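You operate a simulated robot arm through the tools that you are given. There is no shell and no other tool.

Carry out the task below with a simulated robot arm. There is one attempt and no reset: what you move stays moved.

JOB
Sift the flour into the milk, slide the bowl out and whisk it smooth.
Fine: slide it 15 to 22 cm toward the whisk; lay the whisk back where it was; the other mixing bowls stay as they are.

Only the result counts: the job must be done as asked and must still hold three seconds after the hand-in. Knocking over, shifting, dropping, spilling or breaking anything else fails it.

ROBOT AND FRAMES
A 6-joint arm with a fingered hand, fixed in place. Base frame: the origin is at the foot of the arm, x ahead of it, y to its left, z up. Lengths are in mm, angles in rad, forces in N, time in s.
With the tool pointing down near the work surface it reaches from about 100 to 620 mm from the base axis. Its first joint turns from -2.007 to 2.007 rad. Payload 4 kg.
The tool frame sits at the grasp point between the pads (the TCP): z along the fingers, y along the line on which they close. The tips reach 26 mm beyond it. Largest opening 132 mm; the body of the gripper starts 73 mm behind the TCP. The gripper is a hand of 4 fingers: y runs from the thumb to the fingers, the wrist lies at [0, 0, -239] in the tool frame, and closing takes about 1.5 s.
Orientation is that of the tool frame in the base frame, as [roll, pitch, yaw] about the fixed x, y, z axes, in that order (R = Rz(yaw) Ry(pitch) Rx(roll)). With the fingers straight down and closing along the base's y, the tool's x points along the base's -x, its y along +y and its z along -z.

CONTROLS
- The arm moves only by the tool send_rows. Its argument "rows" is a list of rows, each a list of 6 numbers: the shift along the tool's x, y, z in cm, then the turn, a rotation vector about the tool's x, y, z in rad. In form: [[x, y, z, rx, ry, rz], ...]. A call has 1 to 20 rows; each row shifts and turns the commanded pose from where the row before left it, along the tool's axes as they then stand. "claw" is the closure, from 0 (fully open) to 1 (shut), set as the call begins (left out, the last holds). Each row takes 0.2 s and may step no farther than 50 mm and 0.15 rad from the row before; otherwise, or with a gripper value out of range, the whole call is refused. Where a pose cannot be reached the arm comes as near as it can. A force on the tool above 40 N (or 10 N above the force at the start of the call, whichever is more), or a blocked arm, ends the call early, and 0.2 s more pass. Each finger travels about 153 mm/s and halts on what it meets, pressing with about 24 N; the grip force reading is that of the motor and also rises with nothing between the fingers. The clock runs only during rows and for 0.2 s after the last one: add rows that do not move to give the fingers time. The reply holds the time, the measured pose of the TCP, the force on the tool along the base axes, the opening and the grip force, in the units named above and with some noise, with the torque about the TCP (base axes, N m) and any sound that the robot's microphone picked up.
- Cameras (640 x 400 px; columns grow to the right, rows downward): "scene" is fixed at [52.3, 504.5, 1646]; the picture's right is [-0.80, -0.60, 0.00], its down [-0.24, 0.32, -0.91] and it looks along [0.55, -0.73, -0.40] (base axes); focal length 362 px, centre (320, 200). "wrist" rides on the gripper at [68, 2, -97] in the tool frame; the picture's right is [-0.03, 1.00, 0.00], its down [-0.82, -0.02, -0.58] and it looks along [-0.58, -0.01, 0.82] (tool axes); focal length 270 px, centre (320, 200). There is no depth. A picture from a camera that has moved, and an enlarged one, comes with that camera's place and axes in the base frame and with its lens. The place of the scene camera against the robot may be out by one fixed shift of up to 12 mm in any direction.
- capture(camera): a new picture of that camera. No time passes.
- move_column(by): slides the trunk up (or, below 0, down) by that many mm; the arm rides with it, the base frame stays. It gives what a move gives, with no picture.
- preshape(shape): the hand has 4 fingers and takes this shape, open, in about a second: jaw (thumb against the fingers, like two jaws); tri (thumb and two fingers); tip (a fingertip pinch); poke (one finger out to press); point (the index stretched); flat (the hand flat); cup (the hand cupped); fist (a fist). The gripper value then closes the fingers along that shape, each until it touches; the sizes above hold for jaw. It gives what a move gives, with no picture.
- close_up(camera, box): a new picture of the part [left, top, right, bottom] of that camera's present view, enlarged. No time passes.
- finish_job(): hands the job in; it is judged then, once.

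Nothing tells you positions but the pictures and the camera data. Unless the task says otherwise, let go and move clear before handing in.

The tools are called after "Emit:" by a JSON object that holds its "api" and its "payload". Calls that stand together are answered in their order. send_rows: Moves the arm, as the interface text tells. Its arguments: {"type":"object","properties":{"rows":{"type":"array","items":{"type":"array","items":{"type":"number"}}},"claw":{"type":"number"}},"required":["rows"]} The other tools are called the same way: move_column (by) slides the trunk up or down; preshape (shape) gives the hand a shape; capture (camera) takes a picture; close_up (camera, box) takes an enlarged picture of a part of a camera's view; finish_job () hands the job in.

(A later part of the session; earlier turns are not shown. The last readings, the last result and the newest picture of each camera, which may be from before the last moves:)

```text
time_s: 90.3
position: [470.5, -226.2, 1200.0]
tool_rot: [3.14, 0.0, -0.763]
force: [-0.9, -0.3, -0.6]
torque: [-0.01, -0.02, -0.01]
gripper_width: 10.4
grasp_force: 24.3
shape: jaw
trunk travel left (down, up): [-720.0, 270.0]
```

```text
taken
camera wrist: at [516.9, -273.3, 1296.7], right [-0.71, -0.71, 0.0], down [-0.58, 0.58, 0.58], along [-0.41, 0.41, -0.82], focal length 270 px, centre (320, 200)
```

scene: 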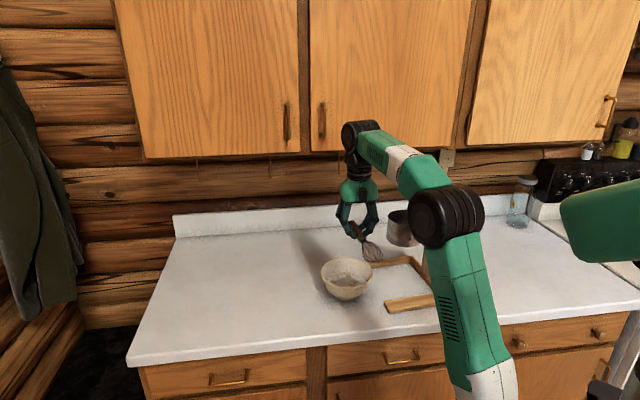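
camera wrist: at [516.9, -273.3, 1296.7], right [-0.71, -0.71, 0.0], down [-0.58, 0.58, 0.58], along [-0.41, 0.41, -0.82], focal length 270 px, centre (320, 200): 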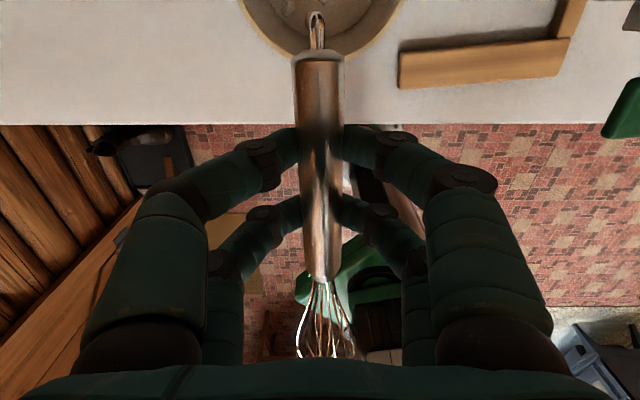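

The hand is beside the bowl with the whisk pointing back toward the robot. I'll tilt it head-down while moving out over the bowl, staying above the rim.

Emit:
{"api": "send_rows", "payload": {"rows": [[2.2, 0, -0.4, 0, 0.131, 0], [2.23, 0, -0.11, 0, 0.131, 0], [2.23, 0, 0.18, 0, 0.131, 0], [2.18, 0, 0.47, 0, 0.131, 0], [2.1, 0, 0.75, 0, 0.131, 0], [1.99, 0, 1.02, 0, 0.131, 0], [1.84, 0, 1.27, 0, 0.131, 0], [1.66, 0, 1.5, 0, 0.131, 0], [0, 0, 0, 0, 0, 0]]}}

Emit:
{"api": "capture", "payload": {"camera": "wrist"}}

Emit:
{"api": "close_up", "payload": {"camera": "scene", "box": [260, 170, 460, 320]}}

```text
time_s: 92.3
position: [599.4, -346.1, 1232.0]
tool_rot: [3.14, -1.049, -0.761]
force: [-0.1, 0.1, -1.0]
torque: [0.0, -0.01, -0.02]
gripper_width: 10.5
grasp_force: 23.7
shape: jaw
trunk travel left (down, up): [-720.0, 270.0]
```

```text
taken
camera wrist: at [560.1, -312.4, 1339.6], right [-0.7, -0.71, -0.02], down [-0.64, 0.64, -0.42], along [0.31, -0.28, -0.91], focal length 270 px, centre (320, 200)
```

wrist: 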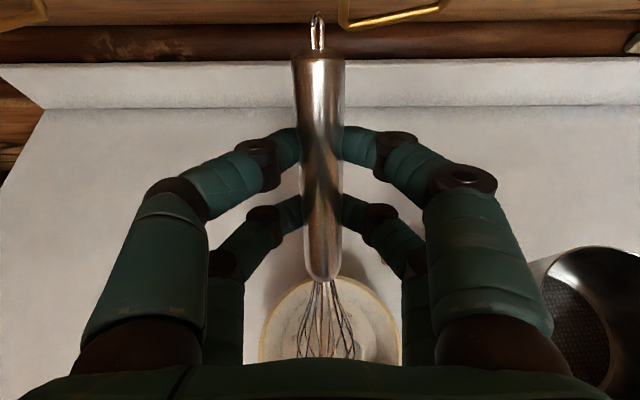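

```text
2.67 times, centred on (360, 245) of scene
camera zoom: at [52.3, 504.5, 1646.0], right [-0.8, -0.6, 0.0], down [-0.24, 0.32, -0.91], along [0.55, -0.73, -0.4], focal length 964 px, centre (213, 80)
```

zoom: 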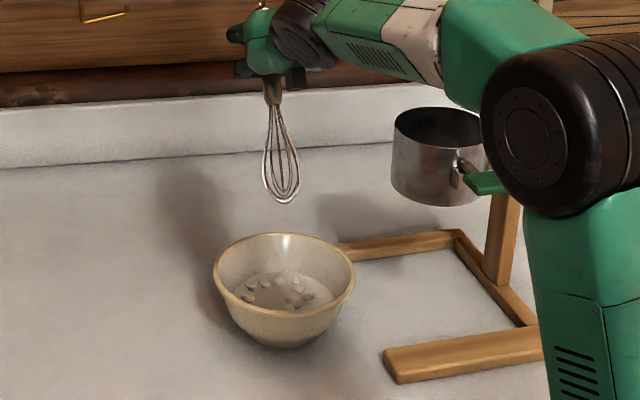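

The whisk hangs nicely over the bowl. I'll make a small centring correction and lower it toward the rim level.

Emit:
{"api": "send_rows", "payload": {"rows": [[-0.35, 0.55, -0.6, 0, 0, 0], [-1.515, 0, 0.875, 0, 0, 0], [-1.515, 0, 0.875, 0, 0, 0], [-1.515, 0, 0.875, 0, 0, 0], [-1.515, 0, 0.875, 0, 0, 0], [0, 0, 0, 0, 0, 0]]}}

Emit:
{"api": "close_up", "payload": {"camera": "scene", "box": [300, 220, 400, 310]}}

Emit:
{"api": "capture", "payload": {"camera": "wrist"}}

```text
time_s: 93.7
position: [589.6, -346.1, 1163.3]
tool_rot: [3.14, -1.048, -0.759]
force: [0.1, 0.2, -0.5]
torque: [0.03, 0.02, -0.01]
gripper_width: 10.3
grasp_force: 24.0
shape: jaw
trunk travel left (down, up): [-720.0, 270.0]
```

```text
4.44 times, centred on (350, 265) of scene
camera zoom: at [52.3, 504.5, 1646.0], right [-0.8, -0.6, 0.0], down [-0.24, 0.32, -0.91], along [0.55, -0.73, -0.4], focal length 1607 px, centre (187, -89)
```

zoom: 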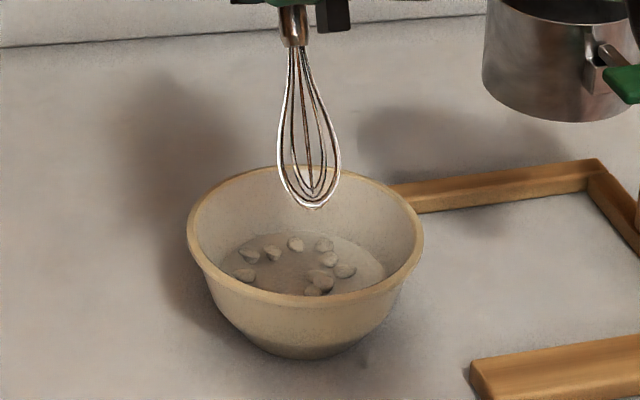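

```text
taken
camera wrist: at [550.9, -312.1, 1270.3], right [-0.7, -0.71, -0.02], down [-0.64, 0.64, -0.42], along [0.31, -0.28, -0.91], focal length 270 px, centre (320, 200)
```

wrist: 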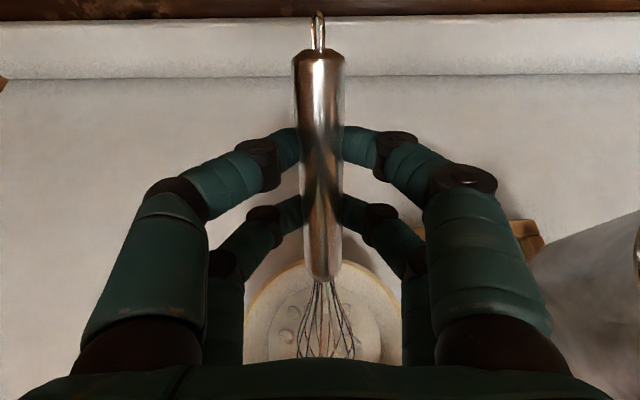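

The tip is about 20 mm above the rim plane and close to centre. I'll lower further into the bowl.

Emit:
{"api": "send_rows", "payload": {"rows": [[-1.3, -0.3, 0.75, 0, 0, 0], [-1.3, 0, 0.75, 0, 0, 0], [-1.3, 0, 0.75, 0, 0, 0], [-0.866, 0, 0.5, 0, 0, 0], [0, 0, 0, 0, 0, 0]]}}

Emit:
{"api": "close_up", "payload": {"camera": "scene", "box": [300, 220, 400, 310]}}

```text
time_s: 94.9
position: [600.7, -357.1, 1140.8]
tool_rot: [3.137, -1.039, -0.757]
force: [0.2, 0.8, -1.7]
torque: [0.02, -0.02, 0.0]
gripper_width: 9.9
grasp_force: 24.0
shape: jaw
out of reach, approached as far as the arm can: row 2, 3, 4
trunk travel left (down, up): [-720.0, 270.0]
```

```text
4.44 times, centred on (350, 265) of scene
camera zoom: at [52.3, 504.5, 1646.0], right [-0.8, -0.6, 0.0], down [-0.24, 0.32, -0.91], along [0.55, -0.73, -0.4], focal length 1607 px, centre (187, -89)
```

zoom: 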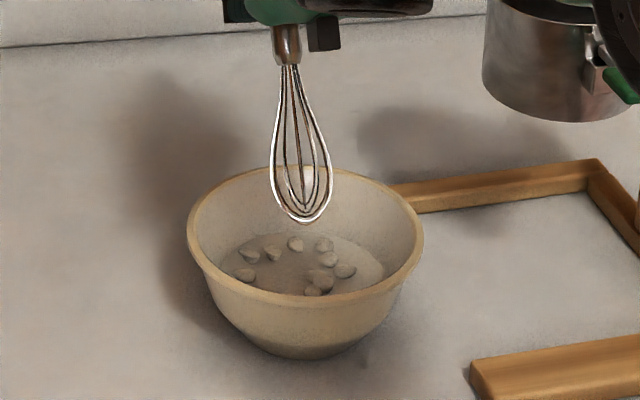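

The elbow limits how low I can go, so the trunk has to come down. I'll raise the arm, then lower the trunk.

Emit:
{"api": "send_rows", "payload": {"rows": [[2.1, 0, -1.7, 0, 0, 0], [2.1, 0, -1.7, 0, 0, 0], [2.1, 0, -1.7, 0, 0, 0], [0, 0, 0, 0, 0, 0]]}}

Emit:
{"api": "move_column", "payload": {"by": -100}}

Emit:
{"api": "close_up", "payload": {"camera": "scene", "box": [300, 220, 400, 310]}}

Emit:
{"api": "capture", "payload": {"camera": "scene"}}

```text
time_s: 95.9
position: [592.4, -346.6, 1219.5]
tool_rot: [3.139, -1.047, -0.761]
force: [-0.2, -0.8, -0.9]
torque: [-0.01, 0.04, -0.05]
gripper_width: 10.4
grasp_force: 23.8
shape: jaw
trunk travel left (down, up): [-720.0, 270.0]
```

```text
time_s: 97.2
position: [592.6, -346.7, 1119.3]
tool_rot: [3.14, -1.051, -0.76]
force: [-0.5, -0.4, -2.0]
torque: [-0.01, 0.02, -0.06]
gripper_width: 10.3
grasp_force: 23.9
shape: jaw
trunk travel left (down, up): [-620.0, 370.0]
```

```text
4.44 times, centred on (350, 265) of scene
camera zoom: at [52.3, 504.5, 1646.0], right [-0.8, -0.6, 0.0], down [-0.24, 0.32, -0.91], along [0.55, -0.73, -0.4], focal length 1607 px, centre (187, -89)
```

zoom: 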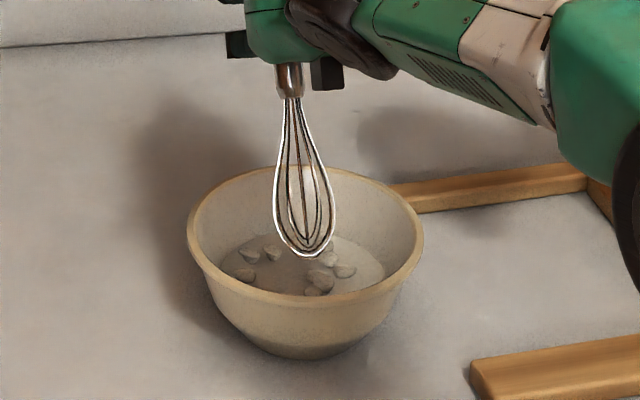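

```text
taken
```

scene: 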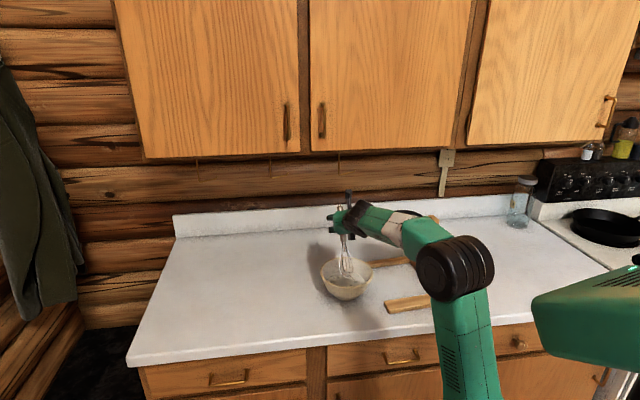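

The whisk head is inside the bowl, just above the milk. I'll lower the last part slowly with the arm and watch the force.

Emit:
{"api": "send_rows", "payload": {"rows": [[-0.866, 0, 0.5, 0, 0, 0], [-0.866, 0, 0.5, 0, 0, 0], [-0.52, 0, 0.3, 0, 0, 0], [0, 0, 0, 0, 0, 0]]}}

Emit:
{"api": "send_rows", "payload": {"rows": [[-0.433, 0, 0.25, 0, 0, 0], [0, 0, 0, 0, 0, 0]]}}

Emit:
{"api": "close_up", "payload": {"camera": "scene", "box": [300, 220, 400, 310]}}

```text
time_s: 98.2
position: [593.1, -347.0, 1093.8]
tool_rot: [3.141, -1.048, -0.76]
force: [-0.7, 0.3, -0.8]
torque: [-0.01, 0.02, -0.01]
gripper_width: 10.4
grasp_force: 23.9
shape: jaw
trunk travel left (down, up): [-620.0, 370.0]
```

```text
time_s: 98.8
position: [592.6, -345.9, 1088.8]
tool_rot: [3.141, -1.048, -0.762]
force: [0.5, -0.2, -1.5]
torque: [0.0, 0.0, 0.01]
gripper_width: 10.1
grasp_force: 24.5
shape: jaw
trunk travel left (down, up): [-620.0, 370.0]
```

```text
4.44 times, centred on (350, 265) of scene
camera zoom: at [52.3, 504.5, 1646.0], right [-0.8, -0.6, 0.0], down [-0.24, 0.32, -0.91], along [0.55, -0.73, -0.4], focal length 1607 px, centre (187, -89)
```

zoom: 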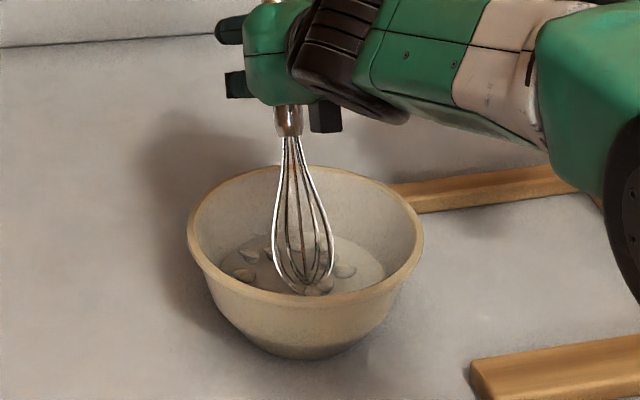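

The whisk head is in the milk, with the tip at about z 935. I'll lower a few mm more and make a first gentle circle of 12 mm radius.

Emit:
{"api": "send_rows", "payload": {"rows": [[-0.82, 0, -0.22, 0, 0, 0], [0.6, 0, 1.04, 0, 0, 0], [-0.115, -0.706, -0.198, 0, 0, 0], [-0.3, -0.436, -0.52, 0, 0, 0], [-0.371, 0, -0.642, 0, 0, 0], [-0.3, 0.436, -0.52, 0, 0, 0], [-0.115, 0.706, -0.198, 0, 0, 0], [0.115, 0.706, 0.198, 0, 0, 0], [0.3, 0.436, 0.52, 0, 0, 0], [0.371, 0, 0.642, 0, 0, 0], [0.3, -0.436, 0.52, 0, 0, 0], [0.115, -0.706, 0.198, 0, 0, 0]]}}

Emit:
{"api": "close_up", "payload": {"camera": "scene", "box": [300, 220, 400, 310]}}

```text
time_s: 101.4
position: [595.8, -351.0, 1081.4]
tool_rot: [3.141, -1.047, -0.762]
force: [0.7, 0.3, -0.8]
torque: [0.03, 0.0, -0.01]
gripper_width: 10.2
grasp_force: 24.0
shape: jaw
trunk travel left (down, up): [-620.0, 370.0]
```

```text
4.44 times, centred on (350, 265) of scene
camera zoom: at [52.3, 504.5, 1646.0], right [-0.8, -0.6, 0.0], down [-0.24, 0.32, -0.91], along [0.55, -0.73, -0.4], focal length 1607 px, centre (187, -89)
```

zoom: 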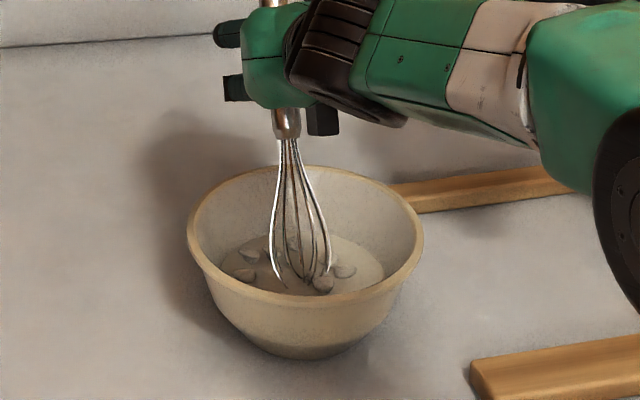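

There's no resistance, and the whisk runs freely in the milk. I'll make larger circles of about 19 mm radius, twice, then check.

Emit:
{"api": "send_rows", "payload": {"rows": [[0.35, 0, 0.606, 0, 0, 0], [-0.182, -1.118, -0.314, 0, 0, 0], [-0.475, -0.69, -0.823, 0, 0, 0], [-0.587, 0, -1.017, 0, 0, 0], [-0.475, 0.69, -0.823, 0, 0, 0], [-0.182, 1.118, -0.314, 0, 0, 0], [0.182, 1.118, 0.314, 0, 0, 0], [0.475, 0.69, 0.823, 0, 0, 0], [0.587, 0, 1.017, 0, 0, 0], [0.475, -0.69, 0.823, 0, 0, 0], [0.182, -1.118, 0.314, 0, 0, 0]]}}

Emit:
{"api": "send_rows", "payload": {"rows": [[-0.182, -1.118, -0.314, 0, 0, 0], [-0.475, -0.69, -0.823, 0, 0, 0], [-0.587, 0, -1.017, 0, 0, 0], [-0.475, 0.69, -0.823, 0, 0, 0], [-0.182, 1.118, -0.314, 0, 0, 0], [0.182, 1.118, 0.314, 0, 0, 0], [0.475, 0.69, 0.823, 0, 0, 0], [0.587, 0, 1.017, 0, 0, 0], [0.475, -0.69, 0.823, 0, 0, 0], [0.182, -1.118, 0.314, 0, 0, 0], [-0.182, -1.118, -0.314, 0, 0, 0], [-0.475, -0.69, -0.823, 0, 0, 0], [-0.587, 0, -1.017, 0, 0, 0], [-0.475, 0.69, -0.823, 0, 0, 0], [-0.182, 1.118, -0.314, 0, 0, 0], [0.182, 1.118, 0.314, 0, 0, 0], [0.475, 0.69, 0.823, 0, 0, 0], [0.587, 0, 1.017, 0, 0, 0], [0.475, -0.69, 0.823, 0, 0, 0], [0.182, -1.118, 0.314, 0, 0, 0]]}}

Emit:
{"api": "close_up", "payload": {"camera": "scene", "box": [300, 220, 400, 310]}}

```text
time_s: 103.8
position: [602.4, -356.3, 1082.7]
tool_rot: [3.141, -1.048, -0.761]
force: [-1.1, -0.5, 0.0]
torque: [0.01, 0.02, -0.01]
gripper_width: 10.2
grasp_force: 24.3
shape: jaw
trunk travel left (down, up): [-620.0, 370.0]
```

```text
time_s: 108.0
position: [601.6, -356.1, 1081.4]
tool_rot: [3.141, -1.048, -0.761]
force: [0.2, -0.7, -1.0]
torque: [-0.05, 0.03, -0.03]
gripper_width: 10.5
grasp_force: 24.5
shape: jaw
trunk travel left (down, up): [-620.0, 370.0]
```

```text
4.44 times, centred on (350, 265) of scene
camera zoom: at [52.3, 504.5, 1646.0], right [-0.8, -0.6, 0.0], down [-0.24, 0.32, -0.91], along [0.55, -0.73, -0.4], focal length 1607 px, centre (187, -89)
```

zoom: 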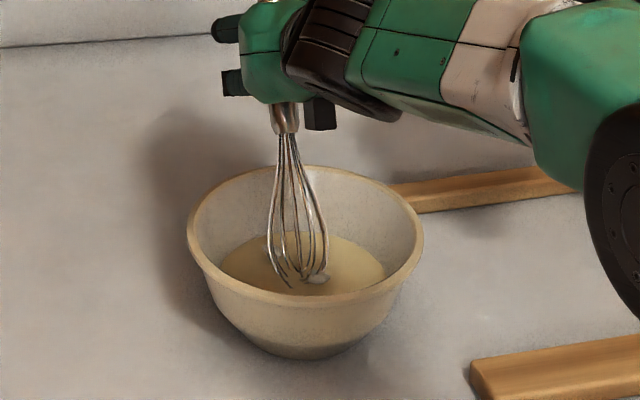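

The lumps are nearly gone and the batter is turning smooth, with one lump left by the whisk. I'll continue.

Emit:
{"api": "send_rows", "payload": {"rows": [[-0.182, -1.118, -0.314, 0, 0, 0], [-0.475, -0.69, -0.823, 0, 0, 0], [-0.587, 0, -1.017, 0, 0, 0], [-0.475, 0.69, -0.823, 0, 0, 0], [-0.182, 1.118, -0.314, 0, 0, 0], [0.182, 1.118, 0.314, 0, 0, 0], [0.475, 0.69, 0.823, 0, 0, 0], [0.587, 0, 1.017, 0, 0, 0], [0.475, -0.69, 0.823, 0, 0, 0], [0.182, -1.118, 0.314, 0, 0, 0], [-0.182, -1.118, -0.314, 0, 0, 0], [-0.475, -0.69, -0.823, 0, 0, 0], [-0.587, 0, -1.017, 0, 0, 0], [-0.475, 0.69, -0.823, 0, 0, 0], [-0.182, 1.118, -0.314, 0, 0, 0], [0.182, 1.118, 0.314, 0, 0, 0], [0.475, 0.69, 0.823, 0, 0, 0], [0.587, 0, 1.017, 0, 0, 0], [0.475, -0.69, 0.823, 0, 0, 0], [0.182, -1.118, 0.314, 0, 0, 0]]}}

Emit:
{"api": "close_up", "payload": {"camera": "scene", "box": [300, 220, 400, 310]}}

Emit:
{"api": "send_rows", "payload": {"rows": [[-0.182, -1.118, -0.314, 0, 0, 0], [-0.475, -0.69, -0.823, 0, 0, 0], [-0.587, 0, -1.017, 0, 0, 0], [-0.475, 0.69, -0.823, 0, 0, 0], [-0.182, 1.118, -0.314, 0, 0, 0], [0.182, 1.118, 0.314, 0, 0, 0], [0.475, 0.69, 0.823, 0, 0, 0], [0.587, 0, 1.017, 0, 0, 0], [0.475, -0.69, 0.823, 0, 0, 0], [0.182, -1.118, 0.314, 0, 0, 0], [-0.182, -1.118, -0.314, 0, 0, 0], [-0.475, -0.69, -0.823, 0, 0, 0], [-0.587, 0, -1.017, 0, 0, 0], [-0.475, 0.69, -0.823, 0, 0, 0], [-0.182, 1.118, -0.314, 0, 0, 0], [0.182, 1.118, 0.314, 0, 0, 0], [0.475, 0.69, 0.823, 0, 0, 0], [0.587, 0, 1.017, 0, 0, 0], [0.475, -0.69, 0.823, 0, 0, 0], [0.182, -1.118, 0.314, 0, 0, 0]]}}

Emit:
{"api": "close_up", "payload": {"camera": "scene", "box": [300, 220, 400, 310]}}

```text
time_s: 112.2
position: [601.7, -355.5, 1082.3]
tool_rot: [3.14, -1.047, -0.761]
force: [-0.1, 0.0, -0.6]
torque: [0.02, 0.0, 0.01]
gripper_width: 6.6
grasp_force: 24.3
shape: jaw
trunk travel left (down, up): [-620.0, 370.0]
```

```text
4.44 times, centred on (350, 265) of scene
camera zoom: at [52.3, 504.5, 1646.0], right [-0.8, -0.6, 0.0], down [-0.24, 0.32, -0.91], along [0.55, -0.73, -0.4], focal length 1607 px, centre (187, -89)
```

zoom: 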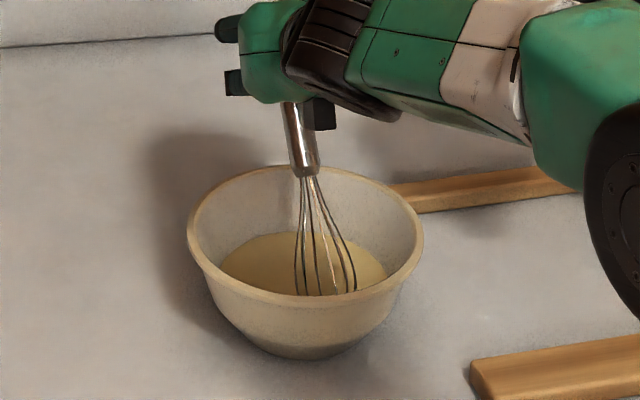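

```text
time_s: 116.4
position: [601.8, -355.2, 1083.2]
tool_rot: [3.141, -1.047, -0.761]
force: [0.9, 0.3, 0.1]
torque: [0.03, 0.0, -0.04]
gripper_width: 6.7
grasp_force: 24.1
shape: jaw
trunk travel left (down, up): [-620.0, 370.0]
```

```text
4.44 times, centred on (350, 265) of scene
camera zoom: at [52.3, 504.5, 1646.0], right [-0.8, -0.6, 0.0], down [-0.24, 0.32, -0.91], along [0.55, -0.73, -0.4], focal length 1607 px, centre (187, -89)
```

zoom: 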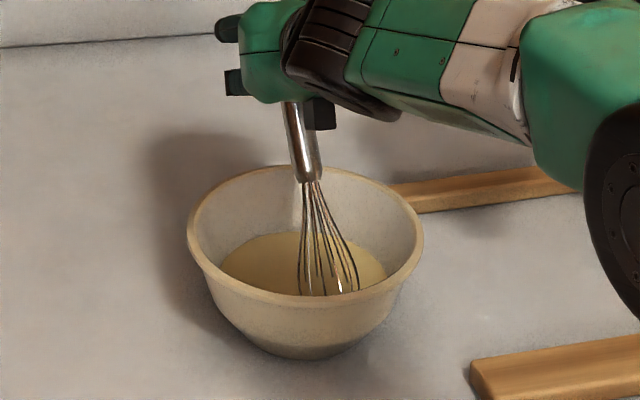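

The batter is smooth, but the whisk has slipped in the grip. I'll stop stirring and look at how it is held before I lift.

Emit:
{"api": "capture", "payload": {"camera": "wrist"}}

Emit:
{"api": "close_up", "payload": {"camera": "scene", "box": [320, 205, 380, 265]}}

Emit:
{"api": "close_up", "payload": {"camera": "wrist", "box": [200, 0, 440, 370]}}

```text
taken
camera wrist: at [563.6, -321.9, 1190.5], right [-0.7, -0.71, -0.02], down [-0.64, 0.64, -0.42], along [0.31, -0.28, -0.91], focal length 270 px, centre (320, 200)
```

wrist: 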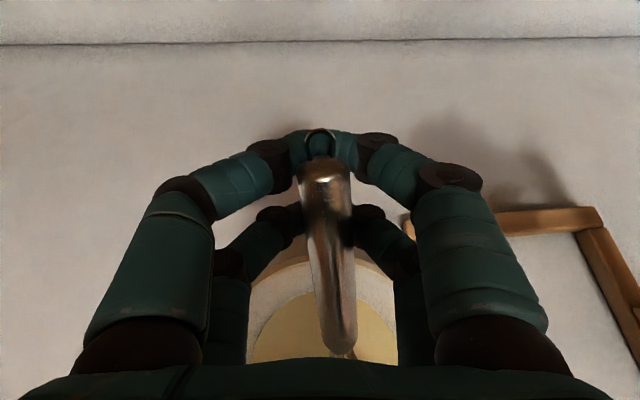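

```text
6.67 times, centred on (350, 235) of scene
camera zoom: at [52.3, 504.5, 1646.0], right [-0.8, -0.6, 0.0], down [-0.24, 0.32, -0.91], along [0.55, -0.73, -0.4], focal length 2411 px, centre (120, -33)
```

zoom: 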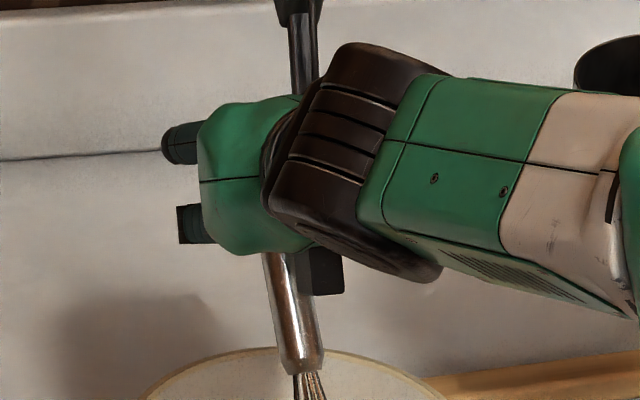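

```text
1.08 times, centred on (320, 185) of wrist (not enlarged: the box is as wide or as high as the picture)
camera zoom: at [563.6, -321.9, 1190.5], right [-0.7, -0.71, -0.02], down [-0.64, 0.64, -0.42], along [0.31, -0.28, -0.91], focal length 292 px, centre (320, 216)
```

zoom: 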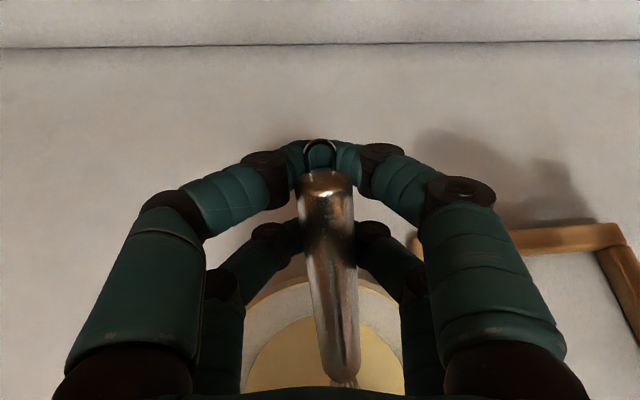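

The whisk slid about 48 mm through the fingers and is now held near its end by the rear finger pair, with its head on the bowl floor. I'll lift slowly and see whether it still holds.

Emit:
{"api": "send_rows", "payload": {"rows": [[0.35, 0, -0.2, 0, 0, 0], [0.35, 0, -0.2, 0, 0, 0], [0.52, 0, -0.3, 0, 0, 0], [0.52, 0, -0.3, 0, 0, 0], [0.52, 0, -0.3, 0, 0, 0], [0, 0, 0, 0, 0, 0]]}}

Emit:
{"api": "capture", "payload": {"camera": "wrist"}}

Emit:
{"api": "close_up", "payload": {"camera": "scene", "box": [300, 210, 400, 310]}}

```text
time_s: 117.8
position: [601.3, -356.1, 1109.1]
tool_rot: [3.141, -1.047, -0.761]
force: [0.5, 0.3, 0.5]
torque: [0.04, 0.02, 0.01]
gripper_width: 6.8
grasp_force: 24.6
shape: jaw
trunk travel left (down, up): [-620.0, 370.0]
```

```text
taken
camera wrist: at [563.2, -321.8, 1216.5], right [-0.7, -0.71, -0.02], down [-0.64, 0.64, -0.42], along [0.31, -0.28, -0.91], focal length 270 px, centre (320, 200)
```

wrist: 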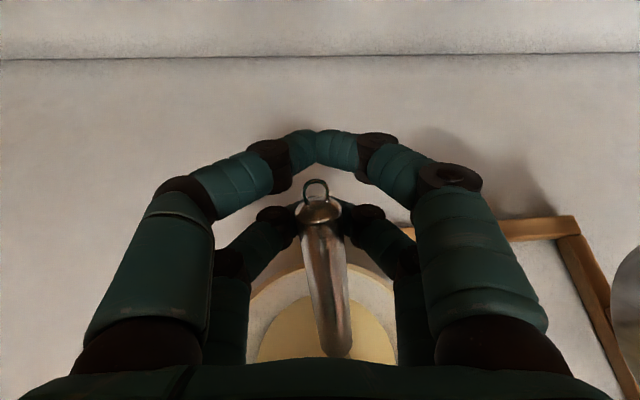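

```text
4.00 times, centred on (350, 260) of scene
camera zoom: at [52.3, 504.5, 1646.0], right [-0.8, -0.6, 0.0], down [-0.24, 0.32, -0.91], along [0.55, -0.73, -0.4], focal length 1446 px, centre (200, -40)
```

zoom: 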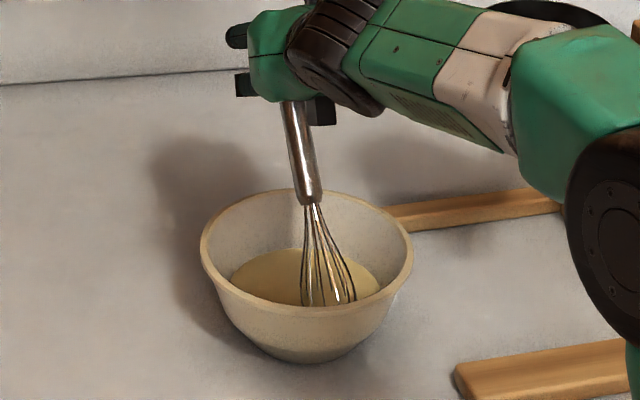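

The whisk is not being lifted; the hand slid along the handle. I'll stop and inspect closely how the fingers sit around it.

Emit:
{"api": "close_up", "payload": {"camera": "wrist", "box": [240, 110, 400, 210]}}

Emit:
{"api": "close_up", "payload": {"camera": "wrist", "box": [240, 180, 400, 280]}}

Emit:
{"api": "close_up", "payload": {"camera": "scene", "box": [325, 205, 375, 255]}}

```text
4.00 times, centred on (320, 160) of wrist
camera zoom: at [563.2, -321.8, 1216.5], right [-0.7, -0.71, -0.02], down [-0.64, 0.64, -0.42], along [0.31, -0.28, -0.91], focal length 1081 px, centre (320, 360)
```

zoom: 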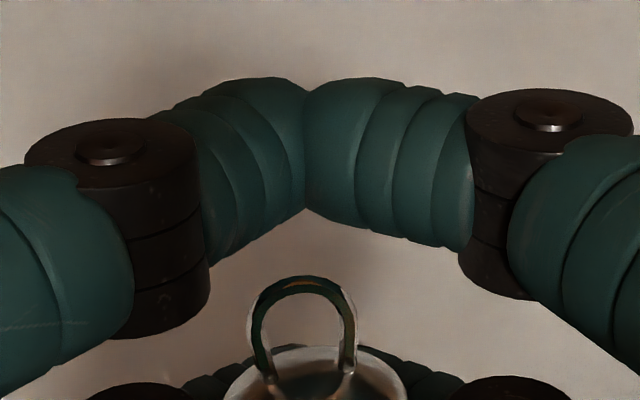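

```text
4.00 times, centred on (320, 230) of wrist
camera zoom: at [563.2, -321.8, 1216.5], right [-0.7, -0.71, -0.02], down [-0.64, 0.64, -0.42], along [0.31, -0.28, -0.91], focal length 1081 px, centre (320, 80)
```

zoom: 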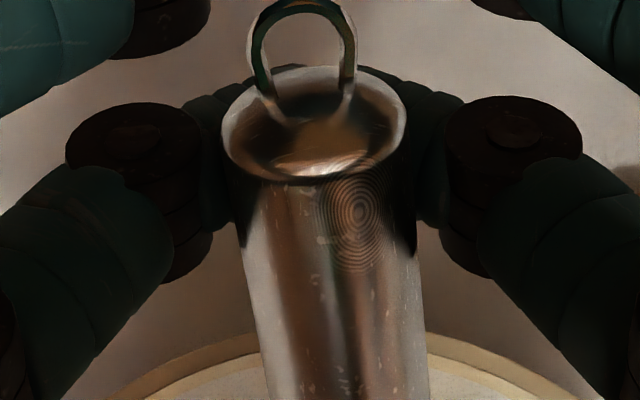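

```text
8.00 times, centred on (350, 230) of scene
camera zoom: at [52.3, 504.5, 1646.0], right [-0.8, -0.6, 0.0], down [-0.24, 0.32, -0.91], along [0.55, -0.73, -0.4], focal length 2893 px, centre (80, -40)
```

zoom: 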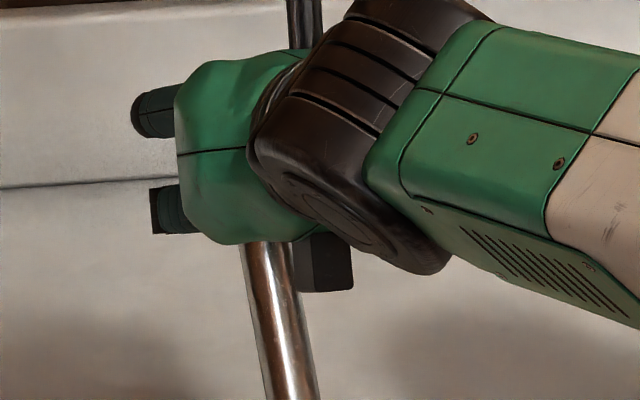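

The handle now rests on the palm side of the rear finger pair, caged by it, and the front pair has closed empty. I'll open just slightly (gap well under the handle's 22 mm) so the front pair can admit the handle end, then look.

Emit:
{"api": "send_rows", "payload": {"rows": [[0, 0, 0, 0, 0, 0], [0, 0, 0, 0, 0, 0]], "claw": 0.92}}

Emit:
{"api": "capture", "payload": {"camera": "wrist"}}

Emit:
{"api": "close_up", "payload": {"camera": "scene", "box": [300, 210, 400, 310]}}

```text
time_s: 118.4
position: [601.9, -356.7, 1108.6]
tool_rot: [3.139, -1.05, -0.761]
force: [0.4, -0.3, -0.8]
torque: [0.02, 0.07, -0.01]
gripper_width: 10.5
grasp_force: 0.0
shape: jaw
trunk travel left (down, up): [-620.0, 370.0]
```

```text
taken
camera wrist: at [563.2, -321.9, 1216.5], right [-0.7, -0.71, -0.02], down [-0.64, 0.64, -0.42], along [0.31, -0.28, -0.91], focal length 270 px, centre (320, 200)
```

wrist: 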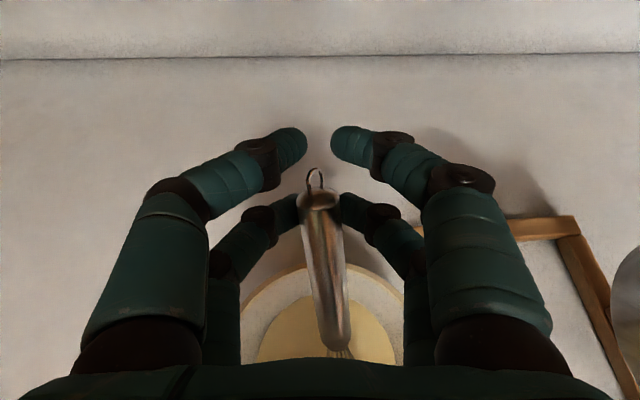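

```text
4.00 times, centred on (350, 260) of scene
camera zoom: at [52.3, 504.5, 1646.0], right [-0.8, -0.6, 0.0], down [-0.24, 0.32, -0.91], along [0.55, -0.73, -0.4], focal length 1446 px, centre (200, -40)
```

zoom: 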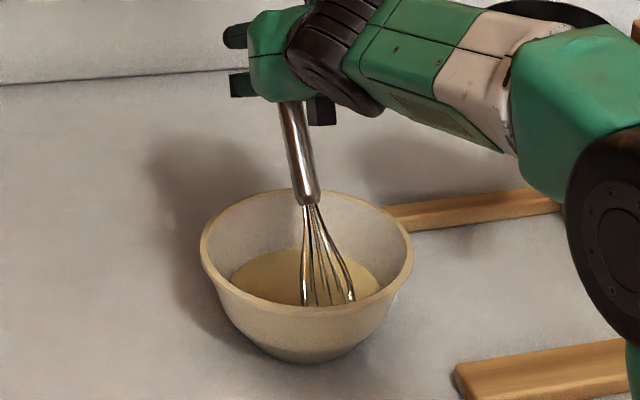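

The whisk stays stably caged. Now I'll slide the hand down along the handle toward the head in small steps.

Emit:
{"api": "send_rows", "payload": {"rows": [[-0.8, 0.08, 0, 0, 0, 0], [-0.8, 0.08, 0, 0, 0, 0], [-0.8, 0.08, 0, 0, 0, 0], [0, 0, 0, 0, 0, 0]]}}

Emit:
{"api": "capture", "payload": {"camera": "wrist"}}

Emit:
{"api": "close_up", "payload": {"camera": "scene", "box": [300, 210, 400, 310]}}

```text
time_s: 119.4
position: [591.6, -348.8, 1089.2]
tool_rot: [3.14, -1.05, -0.76]
force: [1.1, -0.7, 1.6]
torque: [0.01, -0.02, -0.03]
gripper_width: 10.7
grasp_force: 0.2
shape: jaw
trunk travel left (down, up): [-620.0, 370.0]
```

```text
taken
camera wrist: at [553.1, -315.1, 1196.4], right [-0.7, -0.71, -0.02], down [-0.64, 0.64, -0.42], along [0.31, -0.28, -0.91], focal length 270 px, centre (320, 200)
```

wrist: 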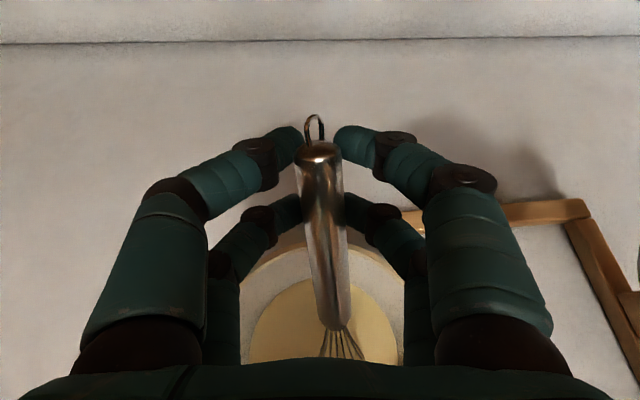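

```text
4.00 times, centred on (350, 260) of scene
camera zoom: at [52.3, 504.5, 1646.0], right [-0.8, -0.6, 0.0], down [-0.24, 0.32, -0.91], along [0.55, -0.73, -0.4], focal length 1446 px, centre (200, -40)
```

zoom: 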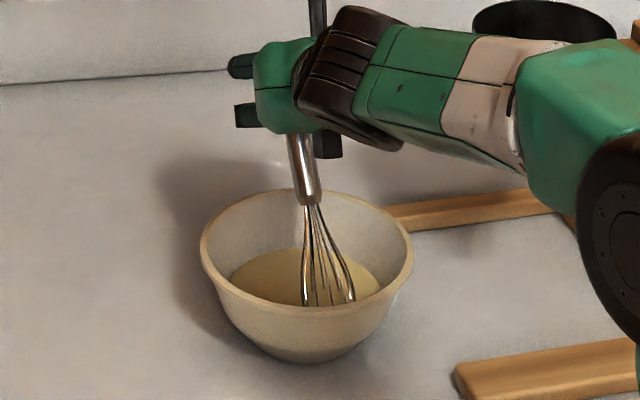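

Emit:
{"api": "send_rows", "payload": {"rows": [[-0.8, 0.08, 0, 0, 0, 0], [-0.8, 0.08, 0, 0, 0, 0], [-0.8, 0.08, 0, 0, 0, 0], [0, 0, 0, 0, 0, 0]]}}

Emit:
{"api": "capture", "payload": {"camera": "wrist"}}

Emit:
{"api": "close_up", "payload": {"camera": "scene", "box": [300, 210, 400, 310]}}

```text
time_s: 120.4
position: [580.8, -342.4, 1067.5]
tool_rot: [3.141, -1.048, -0.76]
force: [1.1, -0.1, 0.1]
torque: [0.0, 0.01, 0.0]
gripper_width: 10.7
grasp_force: 0.0
shape: jaw
trunk travel left (down, up): [-620.0, 370.0]
```

```text
taken
camera wrist: at [543.0, -308.6, 1175.1], right [-0.7, -0.71, -0.02], down [-0.64, 0.64, -0.42], along [0.31, -0.28, -0.91], focal length 270 px, centre (320, 200)
```

wrist: 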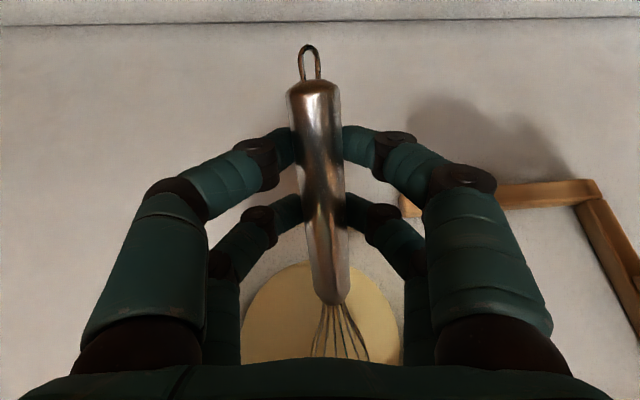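

```text
4.00 times, centred on (350, 260) of scene
camera zoom: at [52.3, 504.5, 1646.0], right [-0.8, -0.6, 0.0], down [-0.24, 0.32, -0.91], along [0.55, -0.73, -0.4], focal length 1446 px, centre (200, -40)
```

zoom: 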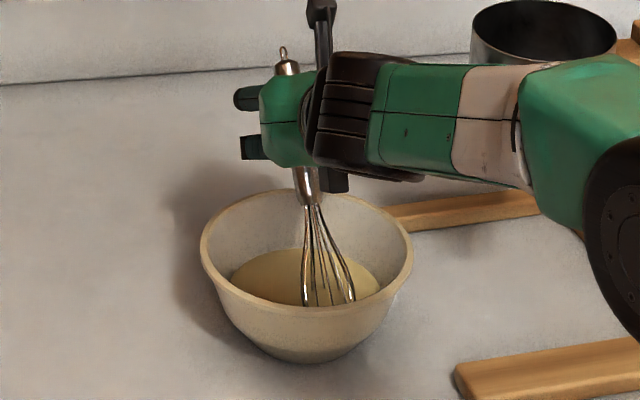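

Both finger pairs now straddle the handle near its middle again. I'll close to re-grip.

Emit:
{"api": "send_rows", "payload": {"rows": [[0, 0, 0, 0, 0, 0], [0, 0, 0, 0, 0, 0], [0, 0, 0, 0, 0, 0], [0, 0, 0, 0, 0, 0]], "claw": 1}}

Emit:
{"api": "capture", "payload": {"camera": "wrist"}}

Emit:
{"api": "close_up", "payload": {"camera": "wrist", "box": [240, 100, 400, 240]}}

```text
time_s: 121.4
position: [580.2, -341.9, 1067.6]
tool_rot: [3.141, -1.046, -0.762]
force: [0.1, -0.3, 0.2]
torque: [0.0, 0.02, -0.01]
gripper_width: 0.8
grasp_force: 24.2
shape: jaw
trunk travel left (down, up): [-620.0, 370.0]
```

```text
taken
camera wrist: at [543.0, -308.7, 1175.3], right [-0.7, -0.71, -0.02], down [-0.64, 0.64, -0.42], along [0.31, -0.28, -0.91], focal length 270 px, centre (320, 200)
```

wrist: 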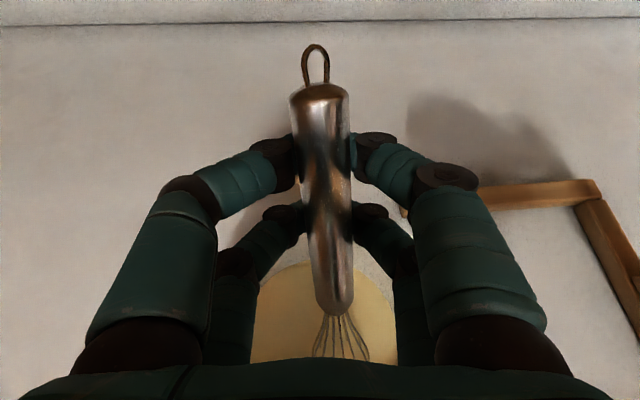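

```text
2.86 times, centred on (320, 170) of wrist
camera zoom: at [543.0, -308.7, 1175.3], right [-0.7, -0.71, -0.02], down [-0.64, 0.64, -0.42], along [0.31, -0.28, -0.91], focal length 772 px, centre (320, 286)
```

zoom: 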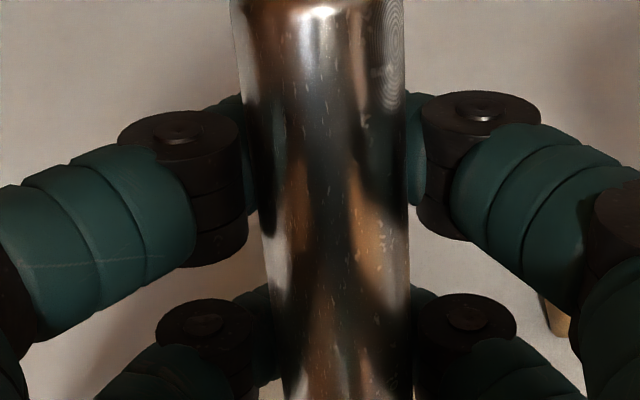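

The handle got squeezed toward the palm, so this is only a loose cage. I'll relax the grip to let the handle settle toward the fingertips, align the hand's yaw with the whisk, and try a better pinch.

Emit:
{"api": "send_rows", "payload": {"rows": [[0, 0, 0, 0, 0, -0.04], [0, 0, 0, 0, 0, -0.04], [0, 0, 0, 0, 0, 0]], "claw": 0.91}}

Emit:
{"api": "capture", "payload": {"camera": "wrist"}}

Emit:
{"api": "close_up", "payload": {"camera": "scene", "box": [300, 210, 400, 310]}}

```text
time_s: 122.2
position: [581.2, -342.7, 1067.7]
tool_rot: [3.001, -1.042, -0.599]
force: [0.7, 0.0, -0.9]
torque: [-0.02, 0.01, -0.01]
gripper_width: 11.8
grasp_force: 0.1
shape: jaw
trunk travel left (down, up): [-620.0, 370.0]
```

```text
taken
camera wrist: at [546.6, -304.8, 1175.5], right [-0.67, -0.74, 0.05], down [-0.69, 0.59, -0.42], along [0.28, -0.31, -0.91], focal length 270 px, centre (320, 200)
```

wrist: 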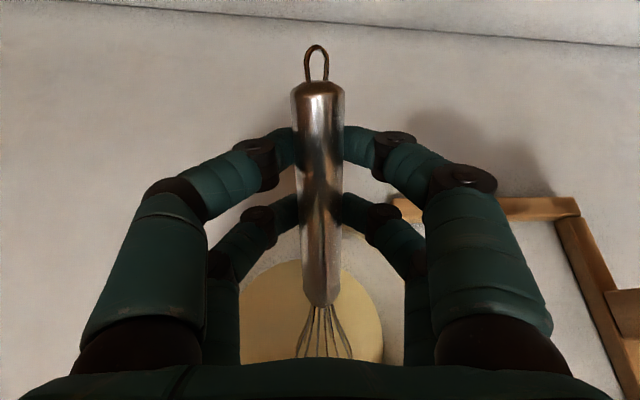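

```text
4.00 times, centred on (350, 260) of scene
camera zoom: at [52.3, 504.5, 1646.0], right [-0.8, -0.6, 0.0], down [-0.24, 0.32, -0.91], along [0.55, -0.73, -0.4], focal length 1446 px, centre (200, -40)
```

zoom: 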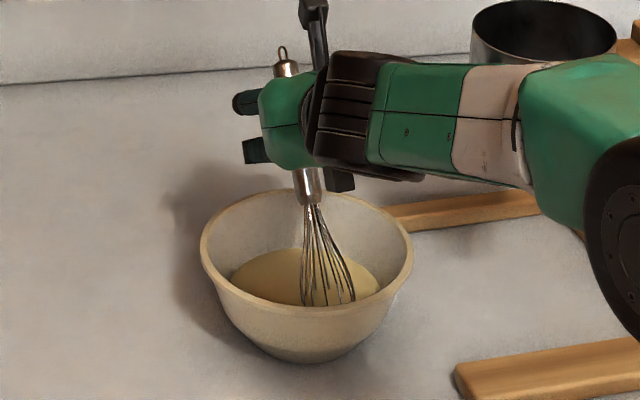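

Now the whisk lies straight in the hand. I'll open a touch more so it settles toward the fingertips; the gap is still smaller than the handle.

Emit:
{"api": "send_rows", "payload": {"rows": [[0, 0, 0, 0, 0, 0], [0, 0, 0, 0, 0, 0]], "claw": 0.885}}

Emit:
{"api": "capture", "payload": {"camera": "wrist"}}

```text
time_s: 122.8
position: [581.8, -343.1, 1069.2]
tool_rot: [3.003, -1.041, -0.6]
force: [0.5, 0.2, 0.7]
torque: [0.04, 0.04, -0.01]
gripper_width: 14.7
grasp_force: 0.0
shape: jaw
trunk travel left (down, up): [-620.0, 370.0]
```

```text
taken
camera wrist: at [546.5, -304.9, 1175.4], right [-0.67, -0.74, 0.05], down [-0.69, 0.59, -0.42], along [0.28, -0.31, -0.91], focal length 270 px, centre (320, 200)
```

wrist: 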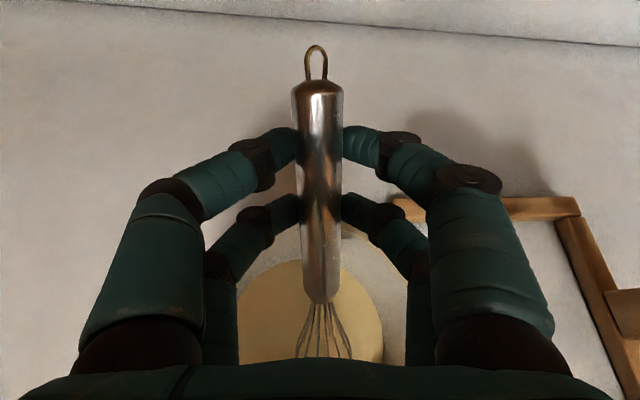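

Emit:
{"api": "send_rows", "payload": {"rows": [[0, 0, -0.3, 0, 0, 0], [0, 0, -0.3, 0, 0, 0], [0, 0, 0, 0, 0, 0]]}}

Emit:
{"api": "capture", "payload": {"camera": "wrist"}}

Emit:
{"api": "close_up", "payload": {"camera": "wrist", "box": [240, 100, 400, 240]}}

```text
time_s: 123.6
position: [577.5, -339.3, 1070.8]
tool_rot: [3.003, -1.042, -0.6]
force: [1.2, 1.0, -0.1]
torque: [-0.01, -0.01, 0.0]
gripper_width: 14.7
grasp_force: 0.0
shape: jaw
trunk travel left (down, up): [-620.0, 370.0]
```

```text
taken
camera wrist: at [542.4, -301.1, 1178.3], right [-0.67, -0.74, 0.05], down [-0.69, 0.59, -0.42], along [0.28, -0.31, -0.91], focal length 270 px, centre (320, 200)
```

wrist: 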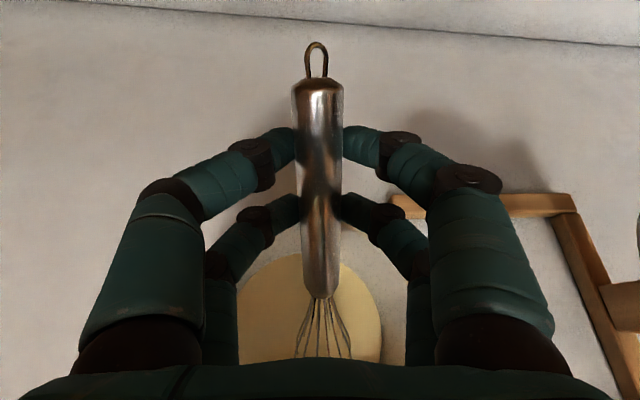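

```text
2.86 times, centred on (320, 170) of wrist
camera zoom: at [542.4, -301.1, 1178.3], right [-0.67, -0.74, 0.05], down [-0.69, 0.59, -0.42], along [0.28, -0.31, -0.91], focal length 772 px, centre (320, 286)
```

zoom: 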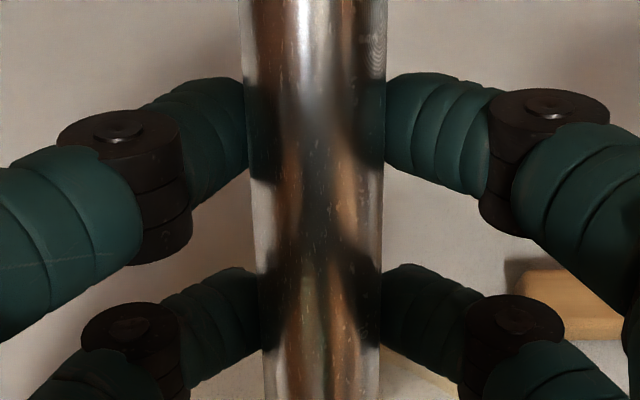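

The handle moved a few mm toward the tips. I'll retract slightly more and then close.

Emit:
{"api": "send_rows", "payload": {"rows": [[0, 0, -0.25, 0, 0, 0], [0, 0, -0.25, 0, 0, 0], [0, 0, 0, 0, 0, 0]]}}

Emit:
{"api": "capture", "payload": {"camera": "wrist"}}

Emit:
{"api": "close_up", "payload": {"camera": "scene", "box": [300, 210, 400, 310]}}

```text
time_s: 124.4
position: [574.5, -336.0, 1073.3]
tool_rot: [3.002, -1.042, -0.601]
force: [-0.2, 0.1, 0.3]
torque: [-0.01, -0.01, -0.01]
gripper_width: 14.8
grasp_force: 0.1
shape: jaw
trunk travel left (down, up): [-620.0, 370.0]
```

```text
taken
camera wrist: at [539.4, -298.1, 1180.7], right [-0.67, -0.74, 0.05], down [-0.69, 0.59, -0.42], along [0.28, -0.31, -0.91], focal length 270 px, centre (320, 200)
```

wrist: 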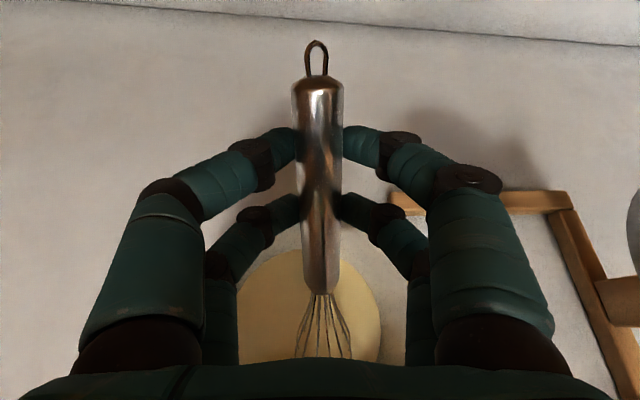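

```text
4.00 times, centred on (350, 260) of scene
camera zoom: at [52.3, 504.5, 1646.0], right [-0.8, -0.6, 0.0], down [-0.24, 0.32, -0.91], along [0.55, -0.73, -0.4], focal length 1446 px, centre (200, -40)
```

zoom: 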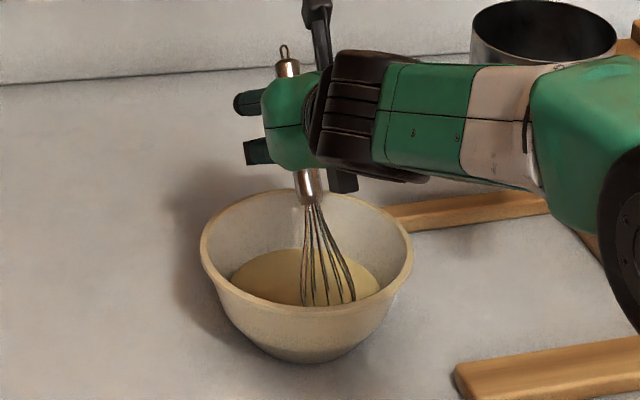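

Emit:
{"api": "send_rows", "payload": {"rows": [[0, 0, 0, 0, 0, 0], [0, 0, 0, 0, 0, 0], [0, 0, 0, 0, 0, 0]], "claw": 0.95}}

Emit:
{"api": "capture", "payload": {"camera": "wrist"}}

```text
time_s: 125.2
position: [574.1, -336.2, 1072.1]
tool_rot: [3.001, -1.042, -0.599]
force: [-0.2, -1.1, 0.1]
torque: [-0.05, 0.02, 0.03]
gripper_width: 2.6
grasp_force: 23.7
shape: jaw
trunk travel left (down, up): [-620.0, 370.0]
```

```text
taken
camera wrist: at [539.5, -298.2, 1180.8], right [-0.67, -0.74, 0.05], down [-0.69, 0.59, -0.42], along [0.28, -0.31, -0.91], focal length 270 px, centre (320, 200)
```

wrist: 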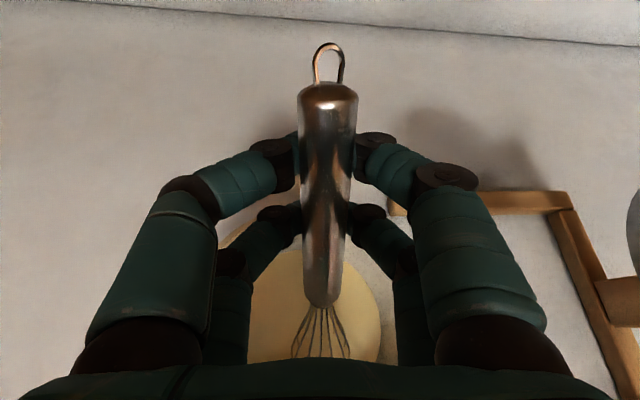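

The fingers now wrap around the handle with force on it. I'll close fully and test with a small lift to see whether the whisk follows.

Emit:
{"api": "send_rows", "payload": {"rows": [[0, 0, 0, 0, 0, 0], [0, 0, 0, 0, 0, 0], [0, 0, 0, 0, 0, 0], [0, 0, 0, 0, 0, 0]], "claw": 1}}

Emit:
{"api": "close_up", "payload": {"camera": "scene", "box": [300, 210, 400, 310]}}

Emit:
{"api": "send_rows", "payload": {"rows": [[0.26, 0, -0.15, 0, 0, 0], [0.26, 0, -0.15, 0, 0, 0], [0.26, 0, -0.15, 0, 0, 0], [0, 0, 0, 0, 0, 0]]}}

Emit:
{"api": "close_up", "payload": {"camera": "scene", "box": [300, 210, 400, 310]}}

Emit:
{"api": "capture", "payload": {"camera": "wrist"}}

```text
time_s: 126.2
position: [573.0, -337.1, 1073.9]
tool_rot: [3.002, -1.042, -0.6]
force: [0.6, -1.1, 0.1]
torque: [0.03, -0.01, 0.0]
gripper_width: 2.7
grasp_force: 24.6
shape: jaw
trunk travel left (down, up): [-620.0, 370.0]
```

```text
4.00 times, centred on (350, 260) of scene
camera zoom: at [52.3, 504.5, 1646.0], right [-0.8, -0.6, 0.0], down [-0.24, 0.32, -0.91], along [0.55, -0.73, -0.4], focal length 1446 px, centre (200, -40)
```

zoom: 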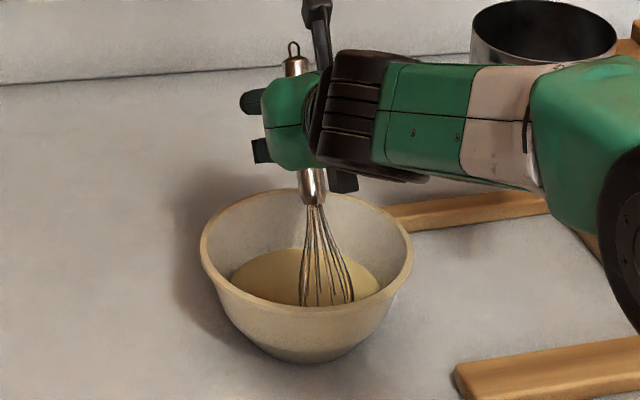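

```text
time_s: 127.2
position: [572.8, -335.8, 1081.8]
tool_rot: [3.002, -1.044, -0.601]
force: [0.7, 0.0, 0.2]
torque: [0.0, -0.01, -0.01]
gripper_width: 2.6
grasp_force: 23.6
shape: jaw
trunk travel left (down, up): [-620.0, 370.0]
```

```text
4.00 times, centred on (350, 260) of scene
camera zoom: at [52.3, 504.5, 1646.0], right [-0.8, -0.6, 0.0], down [-0.24, 0.32, -0.91], along [0.55, -0.73, -0.4], focal length 1446 px, centre (200, -40)
```

zoom: 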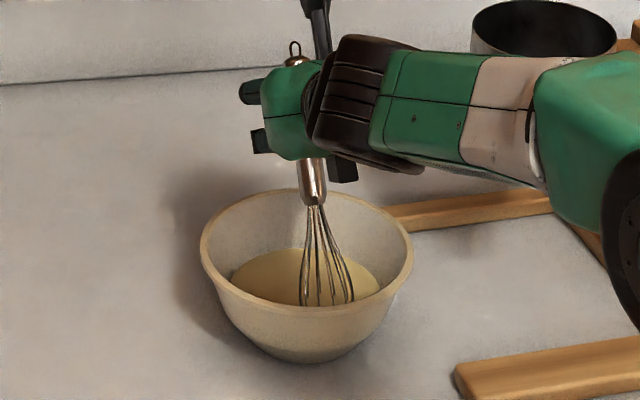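

```text
taken
camera wrist: at [539.9, -297.5, 1189.5], right [-0.67, -0.74, 0.05], down [-0.69, 0.59, -0.42], along [0.28, -0.31, -0.91], focal length 270 px, centre (320, 200)
```

wrist: 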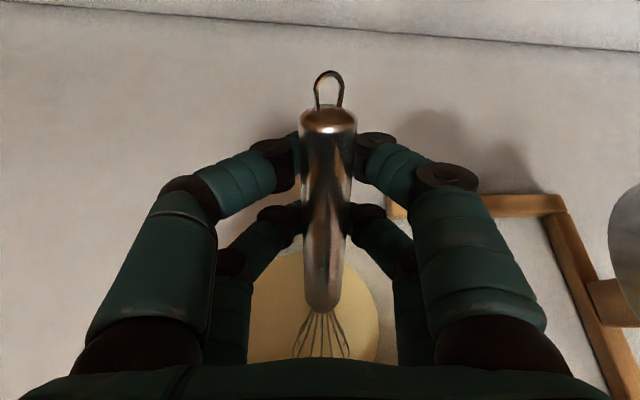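

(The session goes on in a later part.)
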